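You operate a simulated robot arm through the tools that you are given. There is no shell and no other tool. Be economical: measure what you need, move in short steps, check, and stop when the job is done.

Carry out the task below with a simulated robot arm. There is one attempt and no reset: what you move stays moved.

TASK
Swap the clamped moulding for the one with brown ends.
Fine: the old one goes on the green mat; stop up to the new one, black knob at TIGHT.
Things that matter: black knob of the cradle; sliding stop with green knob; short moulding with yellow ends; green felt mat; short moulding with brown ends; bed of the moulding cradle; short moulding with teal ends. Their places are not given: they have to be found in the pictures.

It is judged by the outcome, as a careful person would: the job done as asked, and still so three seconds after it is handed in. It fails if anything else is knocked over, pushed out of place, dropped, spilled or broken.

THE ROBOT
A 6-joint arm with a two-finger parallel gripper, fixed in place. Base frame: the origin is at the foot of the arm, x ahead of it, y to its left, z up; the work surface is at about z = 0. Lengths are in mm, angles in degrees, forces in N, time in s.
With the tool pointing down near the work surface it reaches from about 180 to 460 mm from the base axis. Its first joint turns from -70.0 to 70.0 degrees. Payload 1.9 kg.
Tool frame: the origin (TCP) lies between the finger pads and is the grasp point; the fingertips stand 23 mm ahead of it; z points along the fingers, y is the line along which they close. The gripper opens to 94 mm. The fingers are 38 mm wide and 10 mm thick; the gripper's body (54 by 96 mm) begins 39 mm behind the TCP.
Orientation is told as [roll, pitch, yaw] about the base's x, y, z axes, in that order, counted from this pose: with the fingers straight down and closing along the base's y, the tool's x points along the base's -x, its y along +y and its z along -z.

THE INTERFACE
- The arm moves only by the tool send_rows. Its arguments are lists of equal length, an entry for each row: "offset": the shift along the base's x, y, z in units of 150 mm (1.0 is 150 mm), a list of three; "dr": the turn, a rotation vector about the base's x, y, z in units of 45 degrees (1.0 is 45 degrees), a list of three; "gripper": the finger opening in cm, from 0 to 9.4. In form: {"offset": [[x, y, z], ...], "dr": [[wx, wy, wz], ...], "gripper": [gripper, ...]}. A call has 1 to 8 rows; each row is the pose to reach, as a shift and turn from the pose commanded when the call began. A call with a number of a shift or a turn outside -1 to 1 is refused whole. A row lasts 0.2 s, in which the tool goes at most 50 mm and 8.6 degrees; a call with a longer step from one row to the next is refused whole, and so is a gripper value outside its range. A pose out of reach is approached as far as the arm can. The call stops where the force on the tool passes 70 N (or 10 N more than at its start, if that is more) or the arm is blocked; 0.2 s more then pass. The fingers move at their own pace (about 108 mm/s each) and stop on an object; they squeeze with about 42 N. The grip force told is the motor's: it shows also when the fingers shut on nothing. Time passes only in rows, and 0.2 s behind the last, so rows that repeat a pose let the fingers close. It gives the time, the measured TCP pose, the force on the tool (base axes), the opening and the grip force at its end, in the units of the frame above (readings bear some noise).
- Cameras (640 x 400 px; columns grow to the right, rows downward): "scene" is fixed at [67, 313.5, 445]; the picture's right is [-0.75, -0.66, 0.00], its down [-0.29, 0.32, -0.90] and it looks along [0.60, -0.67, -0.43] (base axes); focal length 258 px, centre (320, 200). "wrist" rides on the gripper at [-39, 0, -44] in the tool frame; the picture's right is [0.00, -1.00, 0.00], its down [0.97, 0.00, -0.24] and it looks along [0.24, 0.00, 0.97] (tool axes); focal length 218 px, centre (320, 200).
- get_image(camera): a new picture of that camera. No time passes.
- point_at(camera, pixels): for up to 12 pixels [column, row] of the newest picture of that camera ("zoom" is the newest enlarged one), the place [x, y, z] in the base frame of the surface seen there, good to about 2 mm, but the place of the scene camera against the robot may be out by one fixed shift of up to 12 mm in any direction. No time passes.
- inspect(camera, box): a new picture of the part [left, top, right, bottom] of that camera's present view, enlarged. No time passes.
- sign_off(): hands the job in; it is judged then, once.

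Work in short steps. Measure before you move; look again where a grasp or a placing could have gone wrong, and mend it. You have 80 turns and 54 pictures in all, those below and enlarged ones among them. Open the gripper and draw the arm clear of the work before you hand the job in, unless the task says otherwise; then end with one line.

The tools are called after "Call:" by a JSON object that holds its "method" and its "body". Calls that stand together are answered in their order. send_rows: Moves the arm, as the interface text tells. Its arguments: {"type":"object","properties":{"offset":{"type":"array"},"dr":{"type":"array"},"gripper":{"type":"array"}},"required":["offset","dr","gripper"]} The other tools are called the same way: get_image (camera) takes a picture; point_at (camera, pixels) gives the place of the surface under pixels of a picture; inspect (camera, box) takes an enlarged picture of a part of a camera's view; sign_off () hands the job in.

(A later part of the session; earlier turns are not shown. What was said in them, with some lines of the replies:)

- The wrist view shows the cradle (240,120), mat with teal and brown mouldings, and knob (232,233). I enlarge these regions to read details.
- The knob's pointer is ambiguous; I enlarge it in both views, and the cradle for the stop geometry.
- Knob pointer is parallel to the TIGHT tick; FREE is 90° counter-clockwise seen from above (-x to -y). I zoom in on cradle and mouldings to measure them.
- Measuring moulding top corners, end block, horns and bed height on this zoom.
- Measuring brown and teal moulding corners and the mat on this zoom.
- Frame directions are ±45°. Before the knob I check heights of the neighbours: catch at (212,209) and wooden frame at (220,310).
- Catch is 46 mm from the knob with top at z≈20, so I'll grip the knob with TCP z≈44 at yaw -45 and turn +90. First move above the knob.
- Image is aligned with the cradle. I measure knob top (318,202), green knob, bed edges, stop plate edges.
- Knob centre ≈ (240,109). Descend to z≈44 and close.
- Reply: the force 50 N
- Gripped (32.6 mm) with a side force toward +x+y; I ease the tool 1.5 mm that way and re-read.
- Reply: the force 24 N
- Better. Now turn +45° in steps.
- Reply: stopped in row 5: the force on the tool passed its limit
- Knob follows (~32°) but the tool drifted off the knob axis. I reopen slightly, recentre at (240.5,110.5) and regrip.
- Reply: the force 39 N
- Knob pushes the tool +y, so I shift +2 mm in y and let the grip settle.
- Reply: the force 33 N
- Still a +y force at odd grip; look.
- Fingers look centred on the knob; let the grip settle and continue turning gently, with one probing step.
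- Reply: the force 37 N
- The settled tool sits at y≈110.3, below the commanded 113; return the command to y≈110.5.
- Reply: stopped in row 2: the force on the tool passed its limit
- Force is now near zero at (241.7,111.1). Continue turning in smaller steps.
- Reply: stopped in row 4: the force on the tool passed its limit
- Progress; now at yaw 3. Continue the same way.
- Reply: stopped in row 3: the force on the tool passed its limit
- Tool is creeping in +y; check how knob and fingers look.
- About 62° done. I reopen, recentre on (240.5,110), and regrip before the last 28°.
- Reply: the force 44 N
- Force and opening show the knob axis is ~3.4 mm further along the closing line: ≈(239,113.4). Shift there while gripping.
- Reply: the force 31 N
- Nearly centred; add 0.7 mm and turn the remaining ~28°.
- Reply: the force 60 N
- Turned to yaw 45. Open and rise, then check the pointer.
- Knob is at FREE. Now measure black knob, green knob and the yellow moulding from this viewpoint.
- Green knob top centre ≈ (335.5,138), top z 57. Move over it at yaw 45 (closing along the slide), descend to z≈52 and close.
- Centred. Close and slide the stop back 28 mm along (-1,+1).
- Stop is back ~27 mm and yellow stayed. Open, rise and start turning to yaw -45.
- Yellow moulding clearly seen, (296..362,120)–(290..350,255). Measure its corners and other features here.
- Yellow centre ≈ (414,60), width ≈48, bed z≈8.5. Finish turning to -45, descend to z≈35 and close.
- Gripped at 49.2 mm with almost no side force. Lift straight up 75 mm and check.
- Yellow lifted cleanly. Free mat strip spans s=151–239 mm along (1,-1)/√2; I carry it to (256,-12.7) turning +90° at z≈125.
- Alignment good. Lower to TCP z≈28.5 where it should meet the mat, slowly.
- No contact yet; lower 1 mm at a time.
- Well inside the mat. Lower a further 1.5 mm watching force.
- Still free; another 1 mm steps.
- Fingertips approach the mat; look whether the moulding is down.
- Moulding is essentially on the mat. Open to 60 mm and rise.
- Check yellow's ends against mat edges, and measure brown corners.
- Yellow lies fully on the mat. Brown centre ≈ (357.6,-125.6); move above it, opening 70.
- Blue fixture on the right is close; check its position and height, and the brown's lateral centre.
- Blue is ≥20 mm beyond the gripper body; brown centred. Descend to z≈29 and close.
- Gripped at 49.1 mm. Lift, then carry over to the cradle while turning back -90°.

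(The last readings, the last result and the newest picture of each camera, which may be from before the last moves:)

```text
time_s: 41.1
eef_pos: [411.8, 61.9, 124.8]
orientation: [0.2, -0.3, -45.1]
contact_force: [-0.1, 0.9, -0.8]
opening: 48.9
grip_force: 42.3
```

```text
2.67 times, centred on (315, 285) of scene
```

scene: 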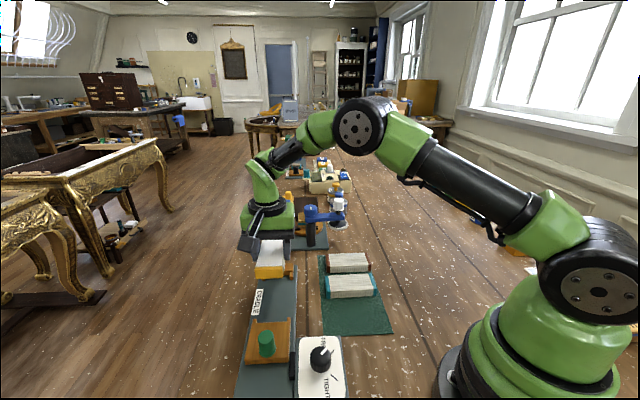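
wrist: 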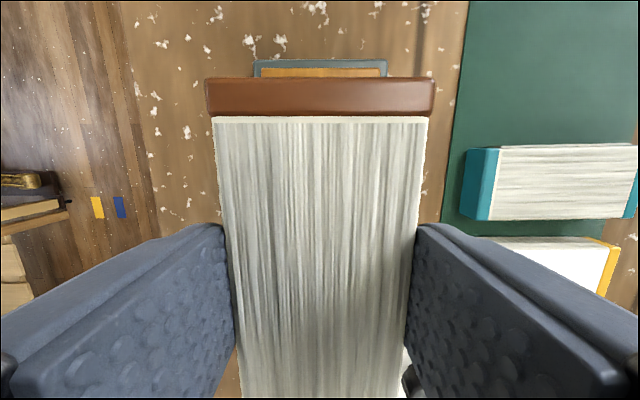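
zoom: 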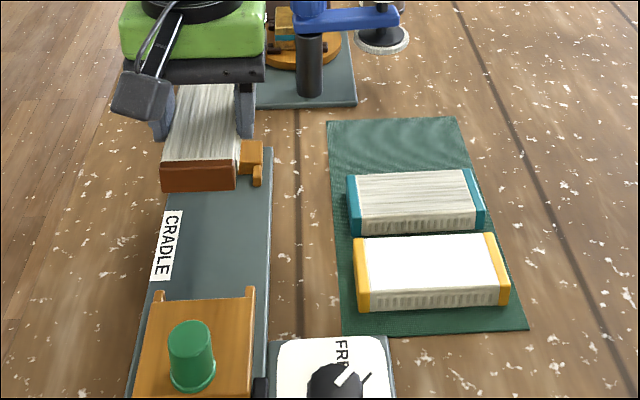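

Lined up with the cradle. Lower to z≈54 first (bottom just above the block top), then look.

Call:
{"method": "send_rows", "body": {"offset": [[0, 0, -0.15], [0, 0, -0.3], [0, 0, -0.42], [0, 0, -0.46]], "dr": [[0, 0, 0], [0, 0, 0], [0, 0, 0], [0, 0, 0]], "gripper": [4, 4, 4, 4]}}

Call:
{"method": "inspect", "body": {"camera": "wrist", "box": [180, 40, 460, 215]}}

Call:
{"method": "inspect", "body": {"camera": "scene", "box": [250, 240, 320, 320]}}

```text
time_s: 42.1
eef_pos: [413.7, 61.0, 56.3]
orientation: [0.2, -0.3, -45.0]
contact_force: [0.4, 0.1, -0.4]
opening: 48.8
grip_force: 42.4
```

```text
2.29 times, centred on (320, 128) of wrist
```

zoom: 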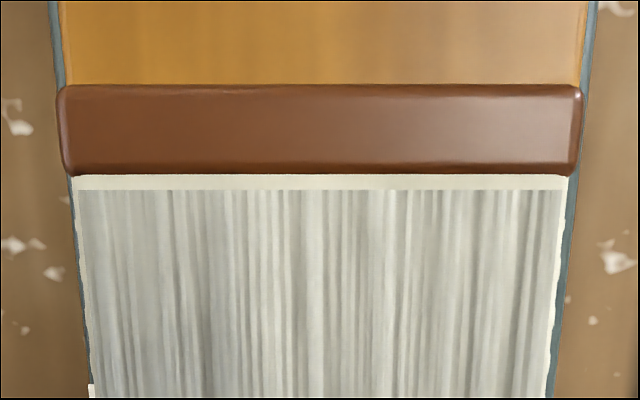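

```text
5.00 times, centred on (285, 280) of scene
```

zoom: 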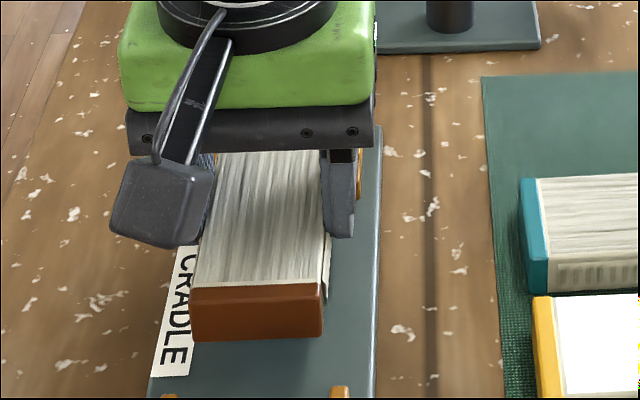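

Brown and end block are concentric within ~0.5 mm. Lower in small steps to ≈38.

Call:
{"method": "send_rows", "body": {"offset": [[0, 0, -0.03], [0, 0, -0.06], [0, 0, -0.085], [0, 0, -0.107], [0, 0, -0.107]], "dr": [[0, 0, 0], [0, 0, 0], [0, 0, 0], [0, 0, 0], [0, 0, 0]], "gripper": [4, 4, 4, 4, 4]}}

```text
time_s: 43.4
eef_pos: [414.1, 61.4, 42.0]
orientation: [0.4, -0.5, -45.0]
contact_force: [0.1, -3.5, 35.2]
opening: 49.4
grip_force: 41.9
```

Contact (35 N up) at z≈41, 3-4 mm earlier than expected. Look closely.

Call:
{"method": "inspect", "body": {"camera": "scene", "box": [255, 255, 310, 315]}}

Call:
{"method": "get_image", "body": {"camera": "wrist"}}

```text
6.67 times, centred on (282, 285) of scene
```

zoom: 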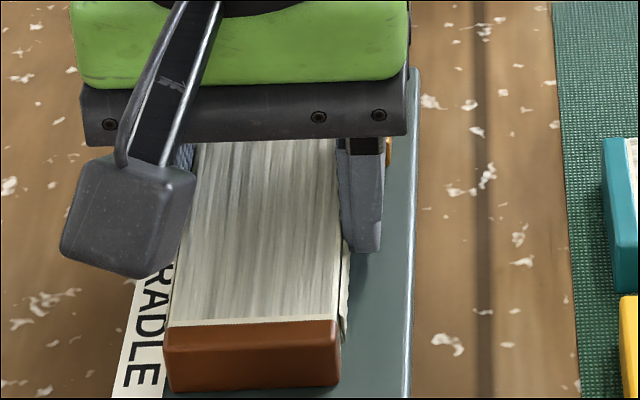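

```text
16 pictures are left
```

wrist: 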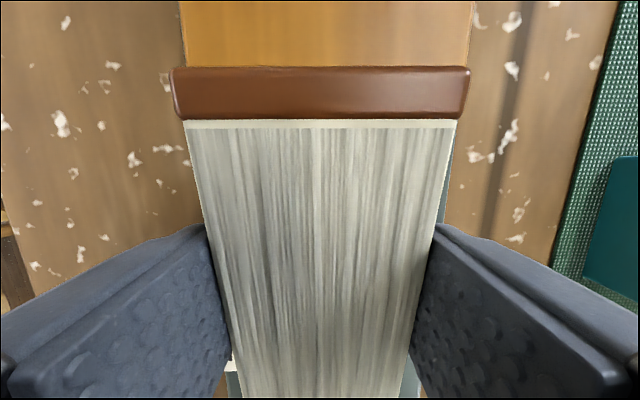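

Measure brown's top height and its far edge relative to the block.

Call:
{"method": "point_at", "body": {"camera": "wrist", "pixels": [[320, 71], [200, 72], [440, 72], [320, 112], [320, 200], [320, 380], [320, 55], [230, 350], [412, 360], [320, 20]]}}

Call:
{"method": "point_at", "body": {"camera": "zoom", "pixels": [[180, 335], [330, 330], [180, 388], [330, 385], [395, 320], [250, 300], [265, 160]]}}

```text
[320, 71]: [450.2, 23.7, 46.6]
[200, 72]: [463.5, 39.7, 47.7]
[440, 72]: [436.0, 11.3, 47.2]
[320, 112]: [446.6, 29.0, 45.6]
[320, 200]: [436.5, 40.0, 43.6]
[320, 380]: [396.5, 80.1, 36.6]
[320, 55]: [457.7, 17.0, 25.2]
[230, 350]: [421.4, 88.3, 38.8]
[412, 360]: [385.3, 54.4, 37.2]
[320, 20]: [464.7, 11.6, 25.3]
```

```text
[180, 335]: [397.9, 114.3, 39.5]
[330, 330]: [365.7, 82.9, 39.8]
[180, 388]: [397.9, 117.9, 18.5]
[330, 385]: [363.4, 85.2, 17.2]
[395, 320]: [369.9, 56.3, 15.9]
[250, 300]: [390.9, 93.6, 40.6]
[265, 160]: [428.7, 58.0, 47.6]
```

Brown's far end is perched on the end block (top z 47 vs 37 near end), overlapping by ~1–2 mm. Lift 12 mm, back off 5 mm along the cradle, and lower again gently.

Call:
{"method": "send_rows", "body": {"offset": [[0, 0, 0.04], [0, 0, 0.09], [-0.012, 0.012, 0.09], [-0.0235, 0.0235, 0.09], [-0.0235, 0.0235, 0.05], [-0.0235, 0.0235, 0.02], [-0.0235, 0.0235, 0.01]], "dr": [[0, 0, 0], [0, 0, 0], [0, 0, 0], [0, 0, 0], [0, 0, 0], [0, 0, 0], [0, 0, 0]], "gripper": [4, 4, 4, 4, 4, 4, 4]}}

Call:
{"method": "get_image", "body": {"camera": "wrist"}}

Call:
{"method": "point_at", "body": {"camera": "wrist", "pixels": [[320, 75], [200, 78], [440, 78], [320, 120], [320, 200], [320, 380], [320, 50]]}}

```text
time_s: 45.0
eef_pos: [408.4, 65.3, 42.0]
orientation: [0.2, -0.3, -45.0]
contact_force: [0.1, 0.1, -1.4]
opening: 49.4
grip_force: 42.3
```

```text
15 pictures are left
```

wrist: 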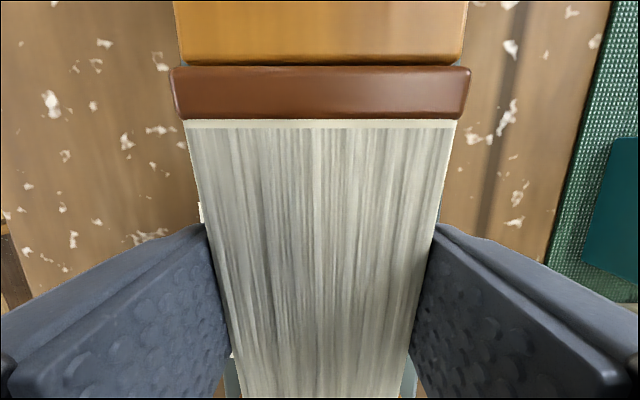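

```text
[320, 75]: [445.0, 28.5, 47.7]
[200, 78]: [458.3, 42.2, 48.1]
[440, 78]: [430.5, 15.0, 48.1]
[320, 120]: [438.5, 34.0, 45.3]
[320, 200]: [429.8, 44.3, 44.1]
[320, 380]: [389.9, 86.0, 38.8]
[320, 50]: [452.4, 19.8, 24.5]
```

Clear of the block now. Lower on to level it: near end meets the bed first and turns the piece flat.

Call:
{"method": "send_rows", "body": {"offset": [[0, 0, -0.01], [0, 0, -0.02], [0, 0, -0.026], [0, 0, -0.032], [0, 0, -0.032]], "dr": [[0, 0, 0], [0, 0, 0], [0, 0, 0], [0, 0, 0], [0, 0, 0]], "gripper": [4, 4, 4, 4, 4]}}

Call:
{"method": "get_image", "body": {"camera": "wrist"}}

Call:
{"method": "point_at", "body": {"camera": "wrist", "pixels": [[320, 75], [200, 78], [440, 78], [320, 120], [320, 200], [320, 380], [320, 50]]}}

```text
time_s: 46.1
eef_pos: [410.1, 64.3, 39.4]
orientation: [0.4, -0.4, -45.2]
contact_force: [6.3, 2.2, 20.3]
opening: 49.5
grip_force: 41.7
```

```text
14 pictures are left
```

wrist: 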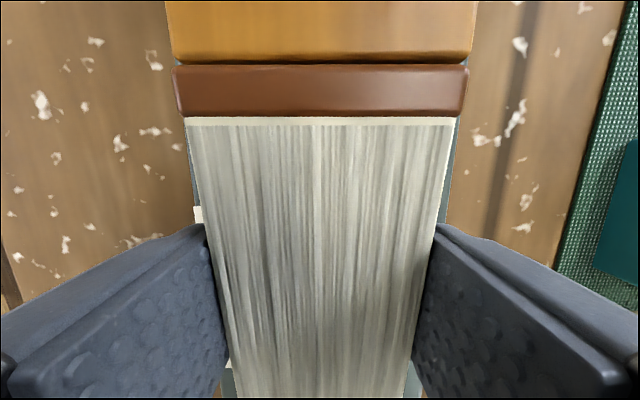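

```text
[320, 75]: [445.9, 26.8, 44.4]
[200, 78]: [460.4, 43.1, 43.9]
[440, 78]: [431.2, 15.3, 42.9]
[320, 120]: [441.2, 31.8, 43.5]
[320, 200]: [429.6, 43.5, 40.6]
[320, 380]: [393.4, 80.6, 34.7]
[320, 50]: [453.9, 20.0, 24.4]
```

Still tilted (44 far, ~33 near), force modest. Press a further 2.5 mm in small steps.

Call:
{"method": "send_rows", "body": {"offset": [[0, 0, -0.006], [0, 0, -0.012], [0, 0, -0.017], [0, 0, -0.017]], "dr": [[0, 0, 0], [0, 0, 0], [0, 0, 0], [0, 0, 0]], "gripper": [4, 4, 4, 4]}}

Call:
{"method": "inspect", "body": {"camera": "scene", "box": [255, 255, 310, 315]}}

Call:
{"method": "point_at", "body": {"camera": "wrist", "pixels": [[320, 75], [200, 78], [440, 78], [320, 120], [320, 200], [320, 380], [320, 50]]}}

```text
time_s: 47.1
eef_pos: [408.7, 63.6, 35.4]
orientation: [0.2, -0.3, -45.2]
contact_force: [6.3, 0.0, 20.9]
opening: 49.3
grip_force: 42.0
```

```text
6.67 times, centred on (282, 285) of scene
```

zoom: 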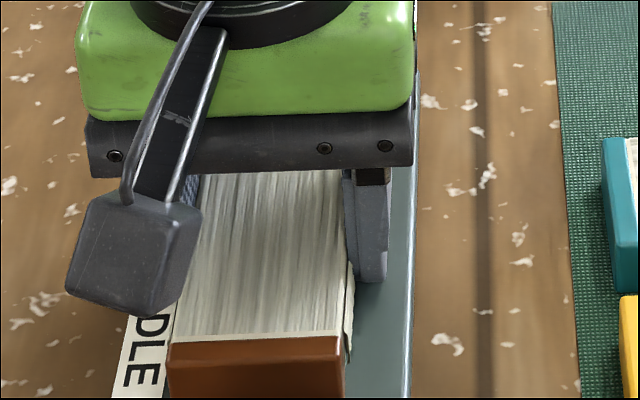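

```text
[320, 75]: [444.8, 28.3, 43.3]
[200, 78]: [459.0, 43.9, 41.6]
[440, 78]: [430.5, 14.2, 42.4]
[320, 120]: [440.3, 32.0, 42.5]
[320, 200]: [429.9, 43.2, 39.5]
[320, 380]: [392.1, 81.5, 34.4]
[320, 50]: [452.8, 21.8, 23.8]
```

Take a fresh wrist picture to judge the tilt.

Call:
{"method": "get_image", "body": {"camera": "wrist"}}

Call:
{"method": "point_at", "body": {"camera": "wrist", "pixels": [[320, 75], [205, 78], [435, 78], [320, 100], [320, 120], [320, 200], [320, 300], [320, 380], [320, 30]]}}

```text
12 pictures are left
```

wrist: 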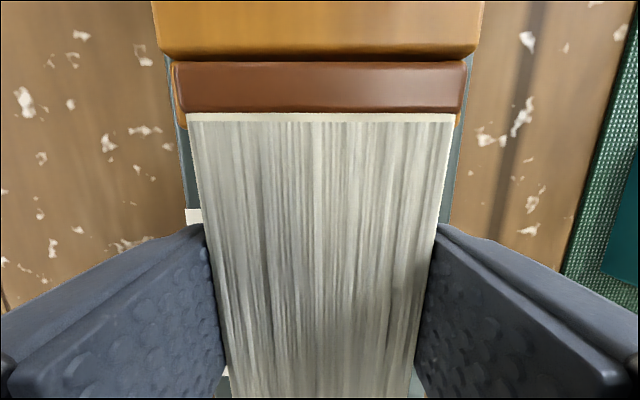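

```text
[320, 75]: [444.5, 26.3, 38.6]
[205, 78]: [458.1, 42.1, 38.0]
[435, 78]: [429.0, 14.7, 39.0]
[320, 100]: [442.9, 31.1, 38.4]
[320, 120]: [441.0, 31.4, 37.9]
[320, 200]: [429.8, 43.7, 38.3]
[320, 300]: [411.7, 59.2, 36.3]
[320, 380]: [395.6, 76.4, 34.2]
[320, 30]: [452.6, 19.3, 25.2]
```

Down to 38.6 far / 33 near. I level it by tilting the tool +3° about the closing axis, then release gently.

Call:
{"method": "send_rows", "body": {"offset": [[0, 0, 0], [0, 0, 0], [0, 0, -0.003]], "dr": [[0.023, 0.023, 0], [0.046, 0.046, 0], [0.05, 0.05, 0]], "gripper": [4, 4, 4]}}

Call:
{"method": "point_at", "body": {"camera": "wrist", "pixels": [[320, 75], [320, 100], [320, 200], [320, 300], [320, 380]]}}

```text
time_s: 48.0
eef_pos: [407.6, 65.4, 34.6]
orientation: [0.0, 2.9, -45.0]
contact_force: [-0.3, 0.0, -1.0]
opening: 49.1
grip_force: 41.7
```

```text
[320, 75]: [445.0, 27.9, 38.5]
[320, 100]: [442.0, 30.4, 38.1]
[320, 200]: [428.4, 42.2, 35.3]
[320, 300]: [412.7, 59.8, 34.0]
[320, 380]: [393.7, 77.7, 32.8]
```

Free of contact now. Open to 60, unwind the tilt while rising, and look.

Call:
{"method": "send_rows", "body": {"offset": [[0, 0, 0], [0, 0, 0], [0, 0, 0.1], [0, 0, 0.35], [0, 0, 0.65], [0, 0, 0.8]], "dr": [[0, 0, 0], [0, 0, 0], [0, 0, 0], [-0.05, -0.05, 0], [-0.05, -0.05, 0], [-0.05, -0.05, 0]], "gripper": [6, 6, 6, 6, 6, 6]}}

Call:
{"method": "get_image", "body": {"camera": "wrist"}}

Call:
{"method": "point_at", "body": {"camera": "wrist", "pixels": [[320, 140], [300, 140], [340, 140], [320, 160], [320, 200], [320, 230], [320, 245]]}}

```text
time_s: 49.4
eef_pos: [409.8, 64.3, 155.5]
orientation: [0.1, -0.3, -45.0]
contact_force: [-0.4, 0.1, 1.0]
opening: 60.1
grip_force: 0.0
```

```text
11 pictures are left
```

wrist: 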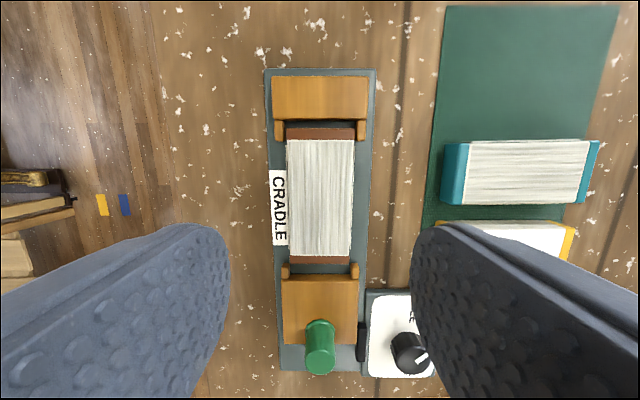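

```text
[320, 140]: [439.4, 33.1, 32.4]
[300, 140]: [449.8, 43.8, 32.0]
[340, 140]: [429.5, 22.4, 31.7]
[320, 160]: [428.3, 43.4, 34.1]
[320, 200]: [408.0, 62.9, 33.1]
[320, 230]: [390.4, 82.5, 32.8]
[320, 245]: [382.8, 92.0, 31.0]
```

Brown lies flat (z≈32) between the horns, ~5 mm off the end block. Return to the green knob at (315,158.5), yaw +45.

Call:
{"method": "send_rows", "body": {"offset": [[-0.052, 0.052, 0], [-0.104, 0.104, 0], [-0.157, 0.156, 0], [-0.209, 0.208, 0], [-0.261, 0.26, 0], [-0.313, 0.312, 0]], "dr": [[0, 0, 0.166], [0, 0, 0.333], [0, 0, 0.5], [0, 0, 0.666], [0, 0, 0.833], [0, 0, 1]], "gripper": [5.4, 5.4, 5.4, 5.4, 5.4, 5.4]}}

Call:
{"method": "send_rows", "body": {"offset": [[-0.052, 0.052, 0], [-0.104, 0.104, 0], [-0.157, 0.156, 0], [-0.209, 0.208, 0], [-0.261, 0.26, 0], [-0.314, 0.313, 0], [-0.314, 0.313, -0.2]], "dr": [[0, 0, 0.166], [0, 0, 0.333], [0, 0, 0.5], [0, 0, 0.666], [0, 0, 0.833], [0, 0, 1], [0, 0, 1]], "gripper": [5.4, 5.4, 5.4, 5.4, 5.4, 5.4, 5.4]}}

Call:
{"method": "get_image", "body": {"camera": "wrist"}}

```text
time_s: 50.8
eef_pos: [361.8, 110.9, 154.1]
orientation: [0.2, -0.3, 0.1]
contact_force: [0.0, 0.4, -0.2]
opening: 54.1
grip_force: 0.1
```

```text
time_s: 52.4
eef_pos: [313.2, 159.3, 124.6]
orientation: [0.2, -0.3, 45.0]
contact_force: [-0.7, -0.3, 0.4]
opening: 53.8
grip_force: 0.0
```

```text
10 pictures are left
```

wrist: 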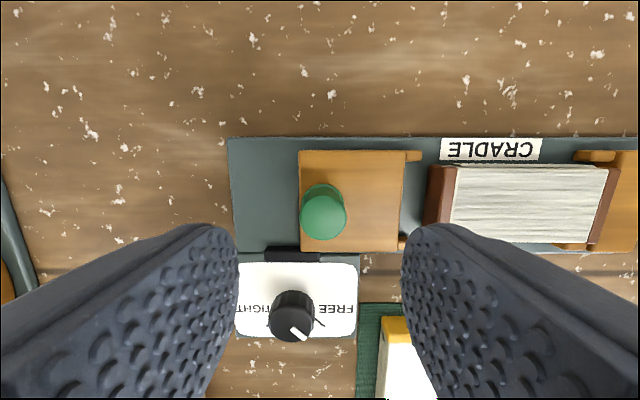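

Knob aligned (323 vs 320). Descend, close, and slide the stop forward 18 mm.

Call:
{"method": "send_rows", "body": {"offset": [[0, 0, -0.2], [0, 0, -0.4], [0, 0, -0.478], [0, 0, -0.478], [0, 0, -0.478], [0, 0, -0.478], [0.04, -0.04, -0.478], [0.085, -0.085, -0.478]], "dr": [[0, 0, 0], [0, 0, 0], [0, 0, 0], [0, 0, 0], [0, 0, 0], [0, 0, 0], [0, 0, 0], [0, 0, 0]], "gripper": [5.4, 5.4, 5.4, 2, 2, 2, 2, 2]}}

Call:
{"method": "send_rows", "body": {"offset": [[0.01, -0.01, 0], [0.02, -0.02, 0], [0.03, -0.03, 0], [0.035, -0.035, 0], [0.04, -0.04, 0]], "dr": [[0, 0, 0], [0, 0, 0], [0, 0, 0], [0, 0, 0], [0, 0, 0]], "gripper": [2, 2, 2, 2, 2]}}

Call:
{"method": "get_image", "body": {"camera": "wrist"}}

```text
time_s: 54.1
eef_pos: [326.0, 145.9, 52.8]
orientation: [0.2, -0.3, 45.0]
contact_force: [-5.1, -3.4, -4.7]
opening: 25.2
grip_force: 45.0
```

```text
time_s: 55.4
eef_pos: [331.9, 139.6, 51.8]
orientation: [0.3, -0.2, 45.0]
contact_force: [-12.0, -10.9, 0.2]
opening: 25.4
grip_force: 45.0
```

```text
9 pictures are left
```

wrist: 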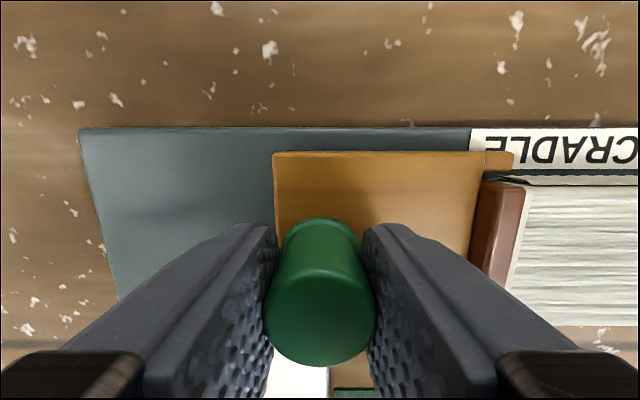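

Stop touches brown; no axial load yet. Continue in 0.7 mm steps until it meets the end block.

Call:
{"method": "send_rows", "body": {"offset": [[0.004, -0.004, 0], [0.008, -0.008, 0], [0.012, -0.012, 0], [0.015, -0.015, 0], [0.018, -0.018, 0], [0.018, -0.018, 0]], "dr": [[0, 0, 0], [0, 0, 0], [0, 0, 0], [0, 0, 0], [0, 0, 0], [0, 0, 0]], "gripper": [2, 2, 2, 2, 2, 2]}}

Call:
{"method": "get_image", "body": {"camera": "wrist"}}

```text
time_s: 56.8
eef_pos: [334.3, 137.5, 53.2]
orientation: [0.4, -0.1, 44.9]
contact_force: [-32.5, -1.6, 10.2]
opening: 25.6
grip_force: 44.6
```

```text
8 pictures are left
```

wrist: 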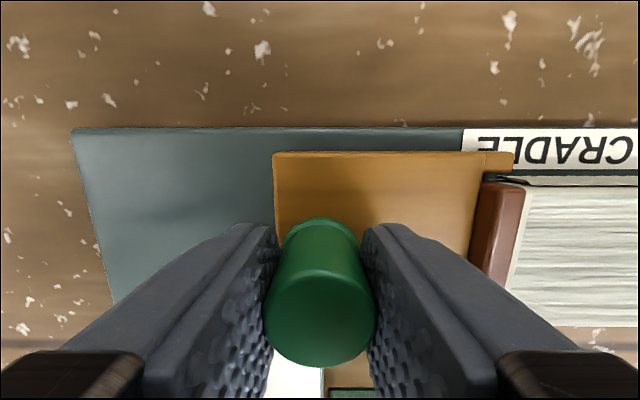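

Axial reaction ≈22 N: now firm. One more 0.7 mm nudge to confirm, then release and rise.

Call:
{"method": "send_rows", "body": {"offset": [[0.004, -0.004, 0], [0.004, -0.004, 0]], "dr": [[0, 0, 0], [0, 0, 0]], "gripper": [2, 2]}}

```text
time_s: 57.4
eef_pos: [333.3, 137.8, 52.7]
orientation: [0.4, -0.1, 44.8]
contact_force: [-41.7, 26.4, 8.3]
opening: 25.4
grip_force: 44.9
```

Firm at ~48 N. Open, rise, and move over the black knob at (239,113.4), still yaw 45.

Call:
{"method": "send_rows", "body": {"offset": [[0, 0, 0], [0, 0, 0], [0, 0, 0.3], [0, 0, 0.6], [-0.22, -0.051, 0.6], [-0.44, -0.102, 0.6], [-0.653, -0.153, 0.6], [-0.653, -0.153, 0.6]], "dr": [[0, 0, 0], [0, 0, 0], [0, 0, 0], [0, 0, 0], [0, 0, 0], [0, 0, 0], [0, 0, 0], [0, 0, 0]], "gripper": [5.4, 5.4, 5.4, 5.4, 5.4, 5.2, 5.2, 5.2]}}

Call:
{"method": "get_image", "body": {"camera": "wrist"}}

Call:
{"method": "point_at", "body": {"camera": "wrist", "pixels": [[318, 200], [318, 190], [480, 60], [560, 60], [600, 60]]}}

```text
time_s: 59.1
eef_pos: [239.3, 111.1, 143.9]
orientation: [0.2, -0.3, 45.0]
contact_force: [-0.1, -0.1, 0.2]
opening: 52.1
grip_force: 0.1
```

```text
7 pictures are left
```

wrist: 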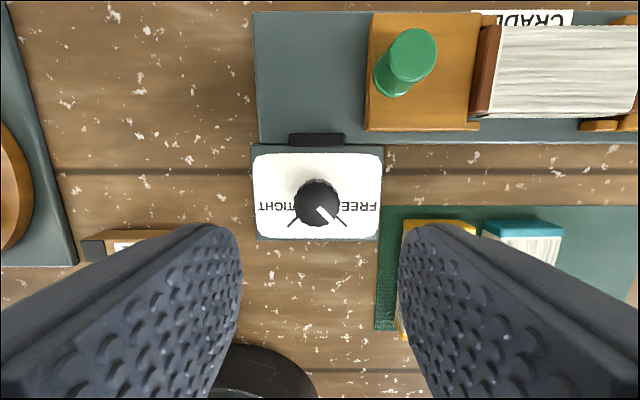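

```text
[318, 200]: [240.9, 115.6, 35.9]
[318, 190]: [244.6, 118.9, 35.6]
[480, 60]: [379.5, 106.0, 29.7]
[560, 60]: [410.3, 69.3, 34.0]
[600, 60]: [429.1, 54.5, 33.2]
```

Stop is tight against brown. Descend onto the knob to z≈44 and close.

Call:
{"method": "send_rows", "body": {"offset": [[0, 0, -0.25], [0, 0, -0.5], [0, 0, -0.653], [0, 0, -0.653], [0, 0, -0.653], [0, 0, -0.653], [0, 0, -0.653]], "dr": [[0, 0, 0], [0, 0, 0], [0, 0, 0], [0, 0, 0], [0, 0, 0], [0, 0, 0], [0, 0, 0]], "gripper": [5.2, 5.2, 5.2, 2, 2, 2, 2]}}

```text
time_s: 60.8
eef_pos: [237.7, 114.0, 43.5]
orientation: [0.4, -0.2, 45.1]
contact_force: [-37.5, 51.5, 2.3]
opening: 32.7
grip_force: 44.7
```

Both pads touch, with 63 N along (-x,+y): knob axis is slightly that way. Ease 1.5 mm in each.

Call:
{"method": "send_rows", "body": {"offset": [[-0.005, 0.005, 0], [-0.01, 0.01, 0], [-0.01, 0.01, 0]], "dr": [[0, 0, 0], [0, 0, 0], [0, 0, 0]], "gripper": [2, 2, 2]}}

```text
time_s: 61.5
eef_pos: [238.3, 115.4, 44.9]
orientation: [0.1, -0.3, 45.1]
contact_force: [-2.5, 6.2, -32.6]
opening: 32.7
grip_force: 44.7
```

Lateral force gone. Turn -45°.

Call:
{"method": "send_rows", "body": {"offset": [[0, 0, 0], [0, 0, 0], [0, 0, 0], [0, 0, 0], [0, 0, 0], [0, 0, 0], [0, 0, 0]], "dr": [[0, 0, -0.14], [0, 0, -0.28], [0, 0, -0.42], [0, 0, -0.56], [0, 0, -0.7], [0, 0, -0.85], [0, 0, -1]], "gripper": [2, 2, 2, 2, 2, 2, 2]}}

```text
time_s: 62.5
eef_pos: [237.9, 113.6, 43.7]
orientation: [0.2, -0.6, 22.3]
contact_force: [5.8, -5.3, -2.8]
opening: 32.6
grip_force: 44.8
stopped in row 4: the force on the tool passed its limit (the readings are from after the stop); the commanded pose is now the measured one
```

Turned to yaw 22 and self-recentred; forces near zero. Continue.

Call:
{"method": "send_rows", "body": {"offset": [[0, 0, 0], [0, 0, 0], [0, 0, 0], [0, 0, 0], [0, 0, 0], [0, 0, 0], [0, 0, 0]], "dr": [[0, 0, -0.14], [0, 0, -0.28], [0, 0, -0.42], [0, 0, -0.56], [0, 0, -0.7], [0, 0, -0.85], [0, 0, -1]], "gripper": [2, 2, 2, 2, 2, 2, 2]}}

```text
time_s: 64.1
eef_pos: [238.2, 112.0, 44.8]
orientation: [0.1, -0.3, -23.1]
contact_force: [9.0, -62.0, 13.3]
opening: 32.6
grip_force: 45.1
```

At yaw -23 with -62 N in y; ease -1.5 mm in y, then turn the last 22°.

Call:
{"method": "send_rows", "body": {"offset": [[0, -0.006, 0], [0, -0.011, 0], [0, -0.011, 0], [0, -0.011, 0], [0, -0.011, 0], [0, -0.011, 0], [0, -0.011, 0]], "dr": [[0, 0, 0], [0, 0, 0], [0, 0, -0.12], [0, 0, -0.24], [0, 0, -0.36], [0, 0, -0.487], [0, 0, -0.487]], "gripper": [2, 2, 2, 2, 2, 2, 2]}}

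Call:
{"method": "inspect", "body": {"camera": "scene", "box": [290, 330, 350, 400]}}

```text
time_s: 65.7
eef_pos: [237.7, 112.8, 43.6]
orientation: [0.0, -0.4, -44.7]
contact_force: [-0.6, -44.2, -21.4]
opening: 32.8
grip_force: 45.1
```

```text
5.71 times, centred on (320, 365) of scene
```

zoom: 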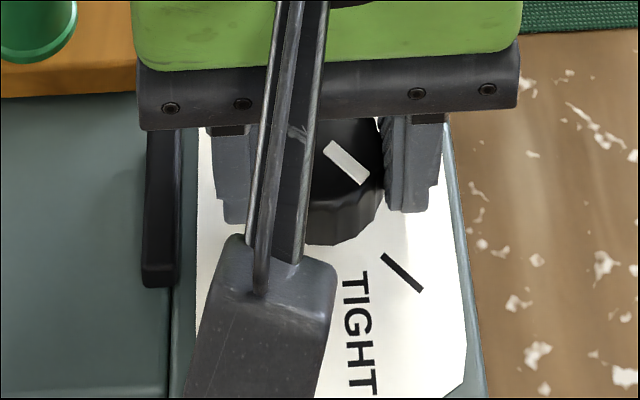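

Pointer is back at its original TIGHT attitude. Open and rise clear, then check everything.

Call:
{"method": "send_rows", "body": {"offset": [[0, 0, 0], [0, 0, 0], [0, 0, 0.2], [0, 0, 0.5], [0, 0, 0.8], [0, 0, 0.97]], "dr": [[0, 0, 0], [0, 0, 0], [0, 0, 0], [0, 0, 0], [0, 0, 0], [0, 0, 0]], "gripper": [5.2, 5.2, 5.2, 5.2, 5.2, 5.2]}}

Call:
{"method": "get_image", "body": {"camera": "wrist"}}

Call:
{"method": "inspect", "body": {"camera": "scene", "box": [240, 250, 400, 400]}}

```text
time_s: 67.1
eef_pos: [238.1, 113.1, 192.1]
orientation: [0.2, -0.5, -44.6]
contact_force: [-0.3, 0.5, 0.2]
opening: 52.0
grip_force: 0.0
```

```text
5 pictures are left
```

wrist: 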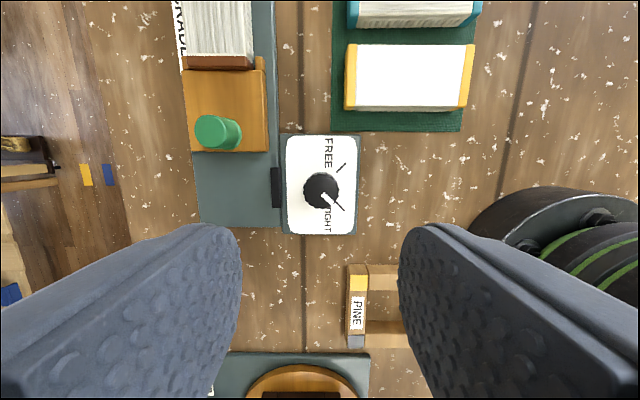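

```text
2.67 times, centred on (320, 325) of scene
```

zoom: 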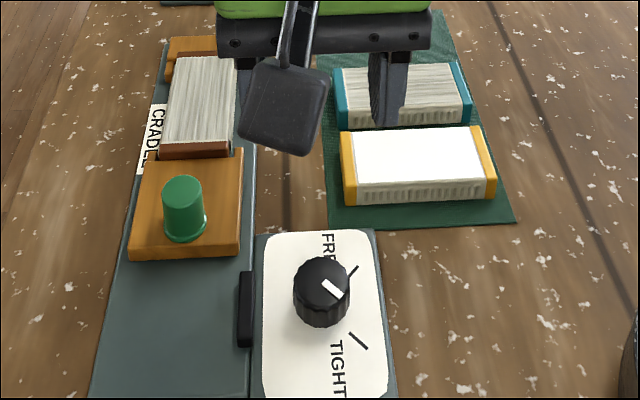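

All looks right. Draw the arm away (up and toward -y) and take a last close look at the cradle.

Call:
{"method": "send_rows", "body": {"offset": [[0, 0, 0.2], [0, 0, 0.5], [0.05, -0.25, 0.6], [0.1, -0.5, 0.6], [0.15, -0.75, 0.6], [0.2, -0.95, 0.6]], "dr": [[0, 0, 0], [0, 0, 0], [0, 0, 0.15], [0, 0, 0.3], [0, 0, 0.45], [0, 0, 0.6]], "gripper": [6, 6, 6, 6, 6, 6]}}

Call:
{"method": "inspect", "body": {"camera": "scene", "box": [240, 250, 310, 350]}}

Call:
{"method": "inspect", "body": {"camera": "scene", "box": [290, 330, 350, 400]}}

```text
time_s: 68.5
eef_pos: [268.1, -29.6, 281.5]
orientation: [0.2, -0.4, -17.7]
contact_force: [-0.2, -0.3, -0.7]
opening: 60.0
grip_force: 0.1
```

```text
4.00 times, centred on (275, 300) of scene
```

zoom: 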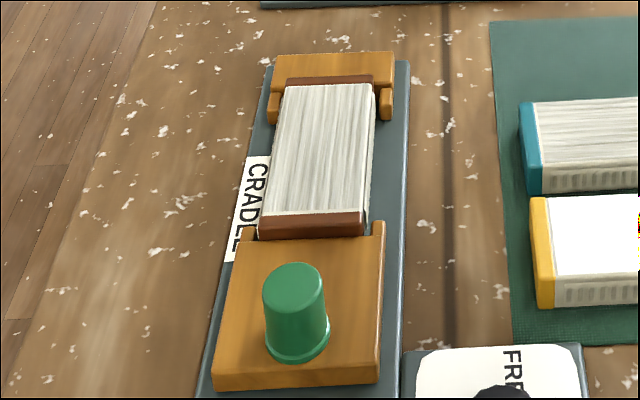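

```text
5.71 times, centred on (320, 365) of scene
```

zoom: 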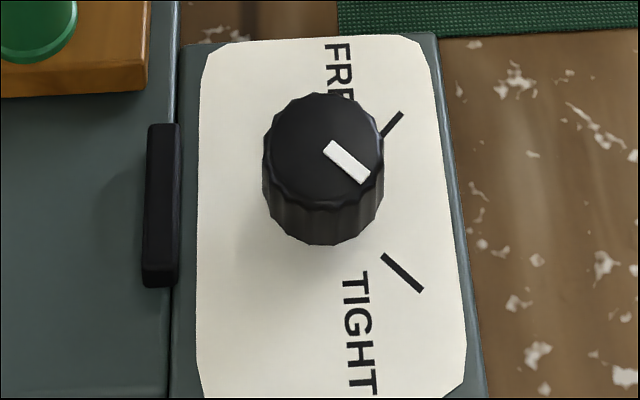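

The cradle now matches the original clamped picture, with brown in place of yellow, and the knob is at TIGHT. Handing in.

Call:
{"method": "sign_off", "body": {}}

```text
The job is handed in.
```

The brown-ended moulding is now clamped in the cradle with the stop up against it and the black knob at TIGHT, and the yellow-ended one is on the green mat.
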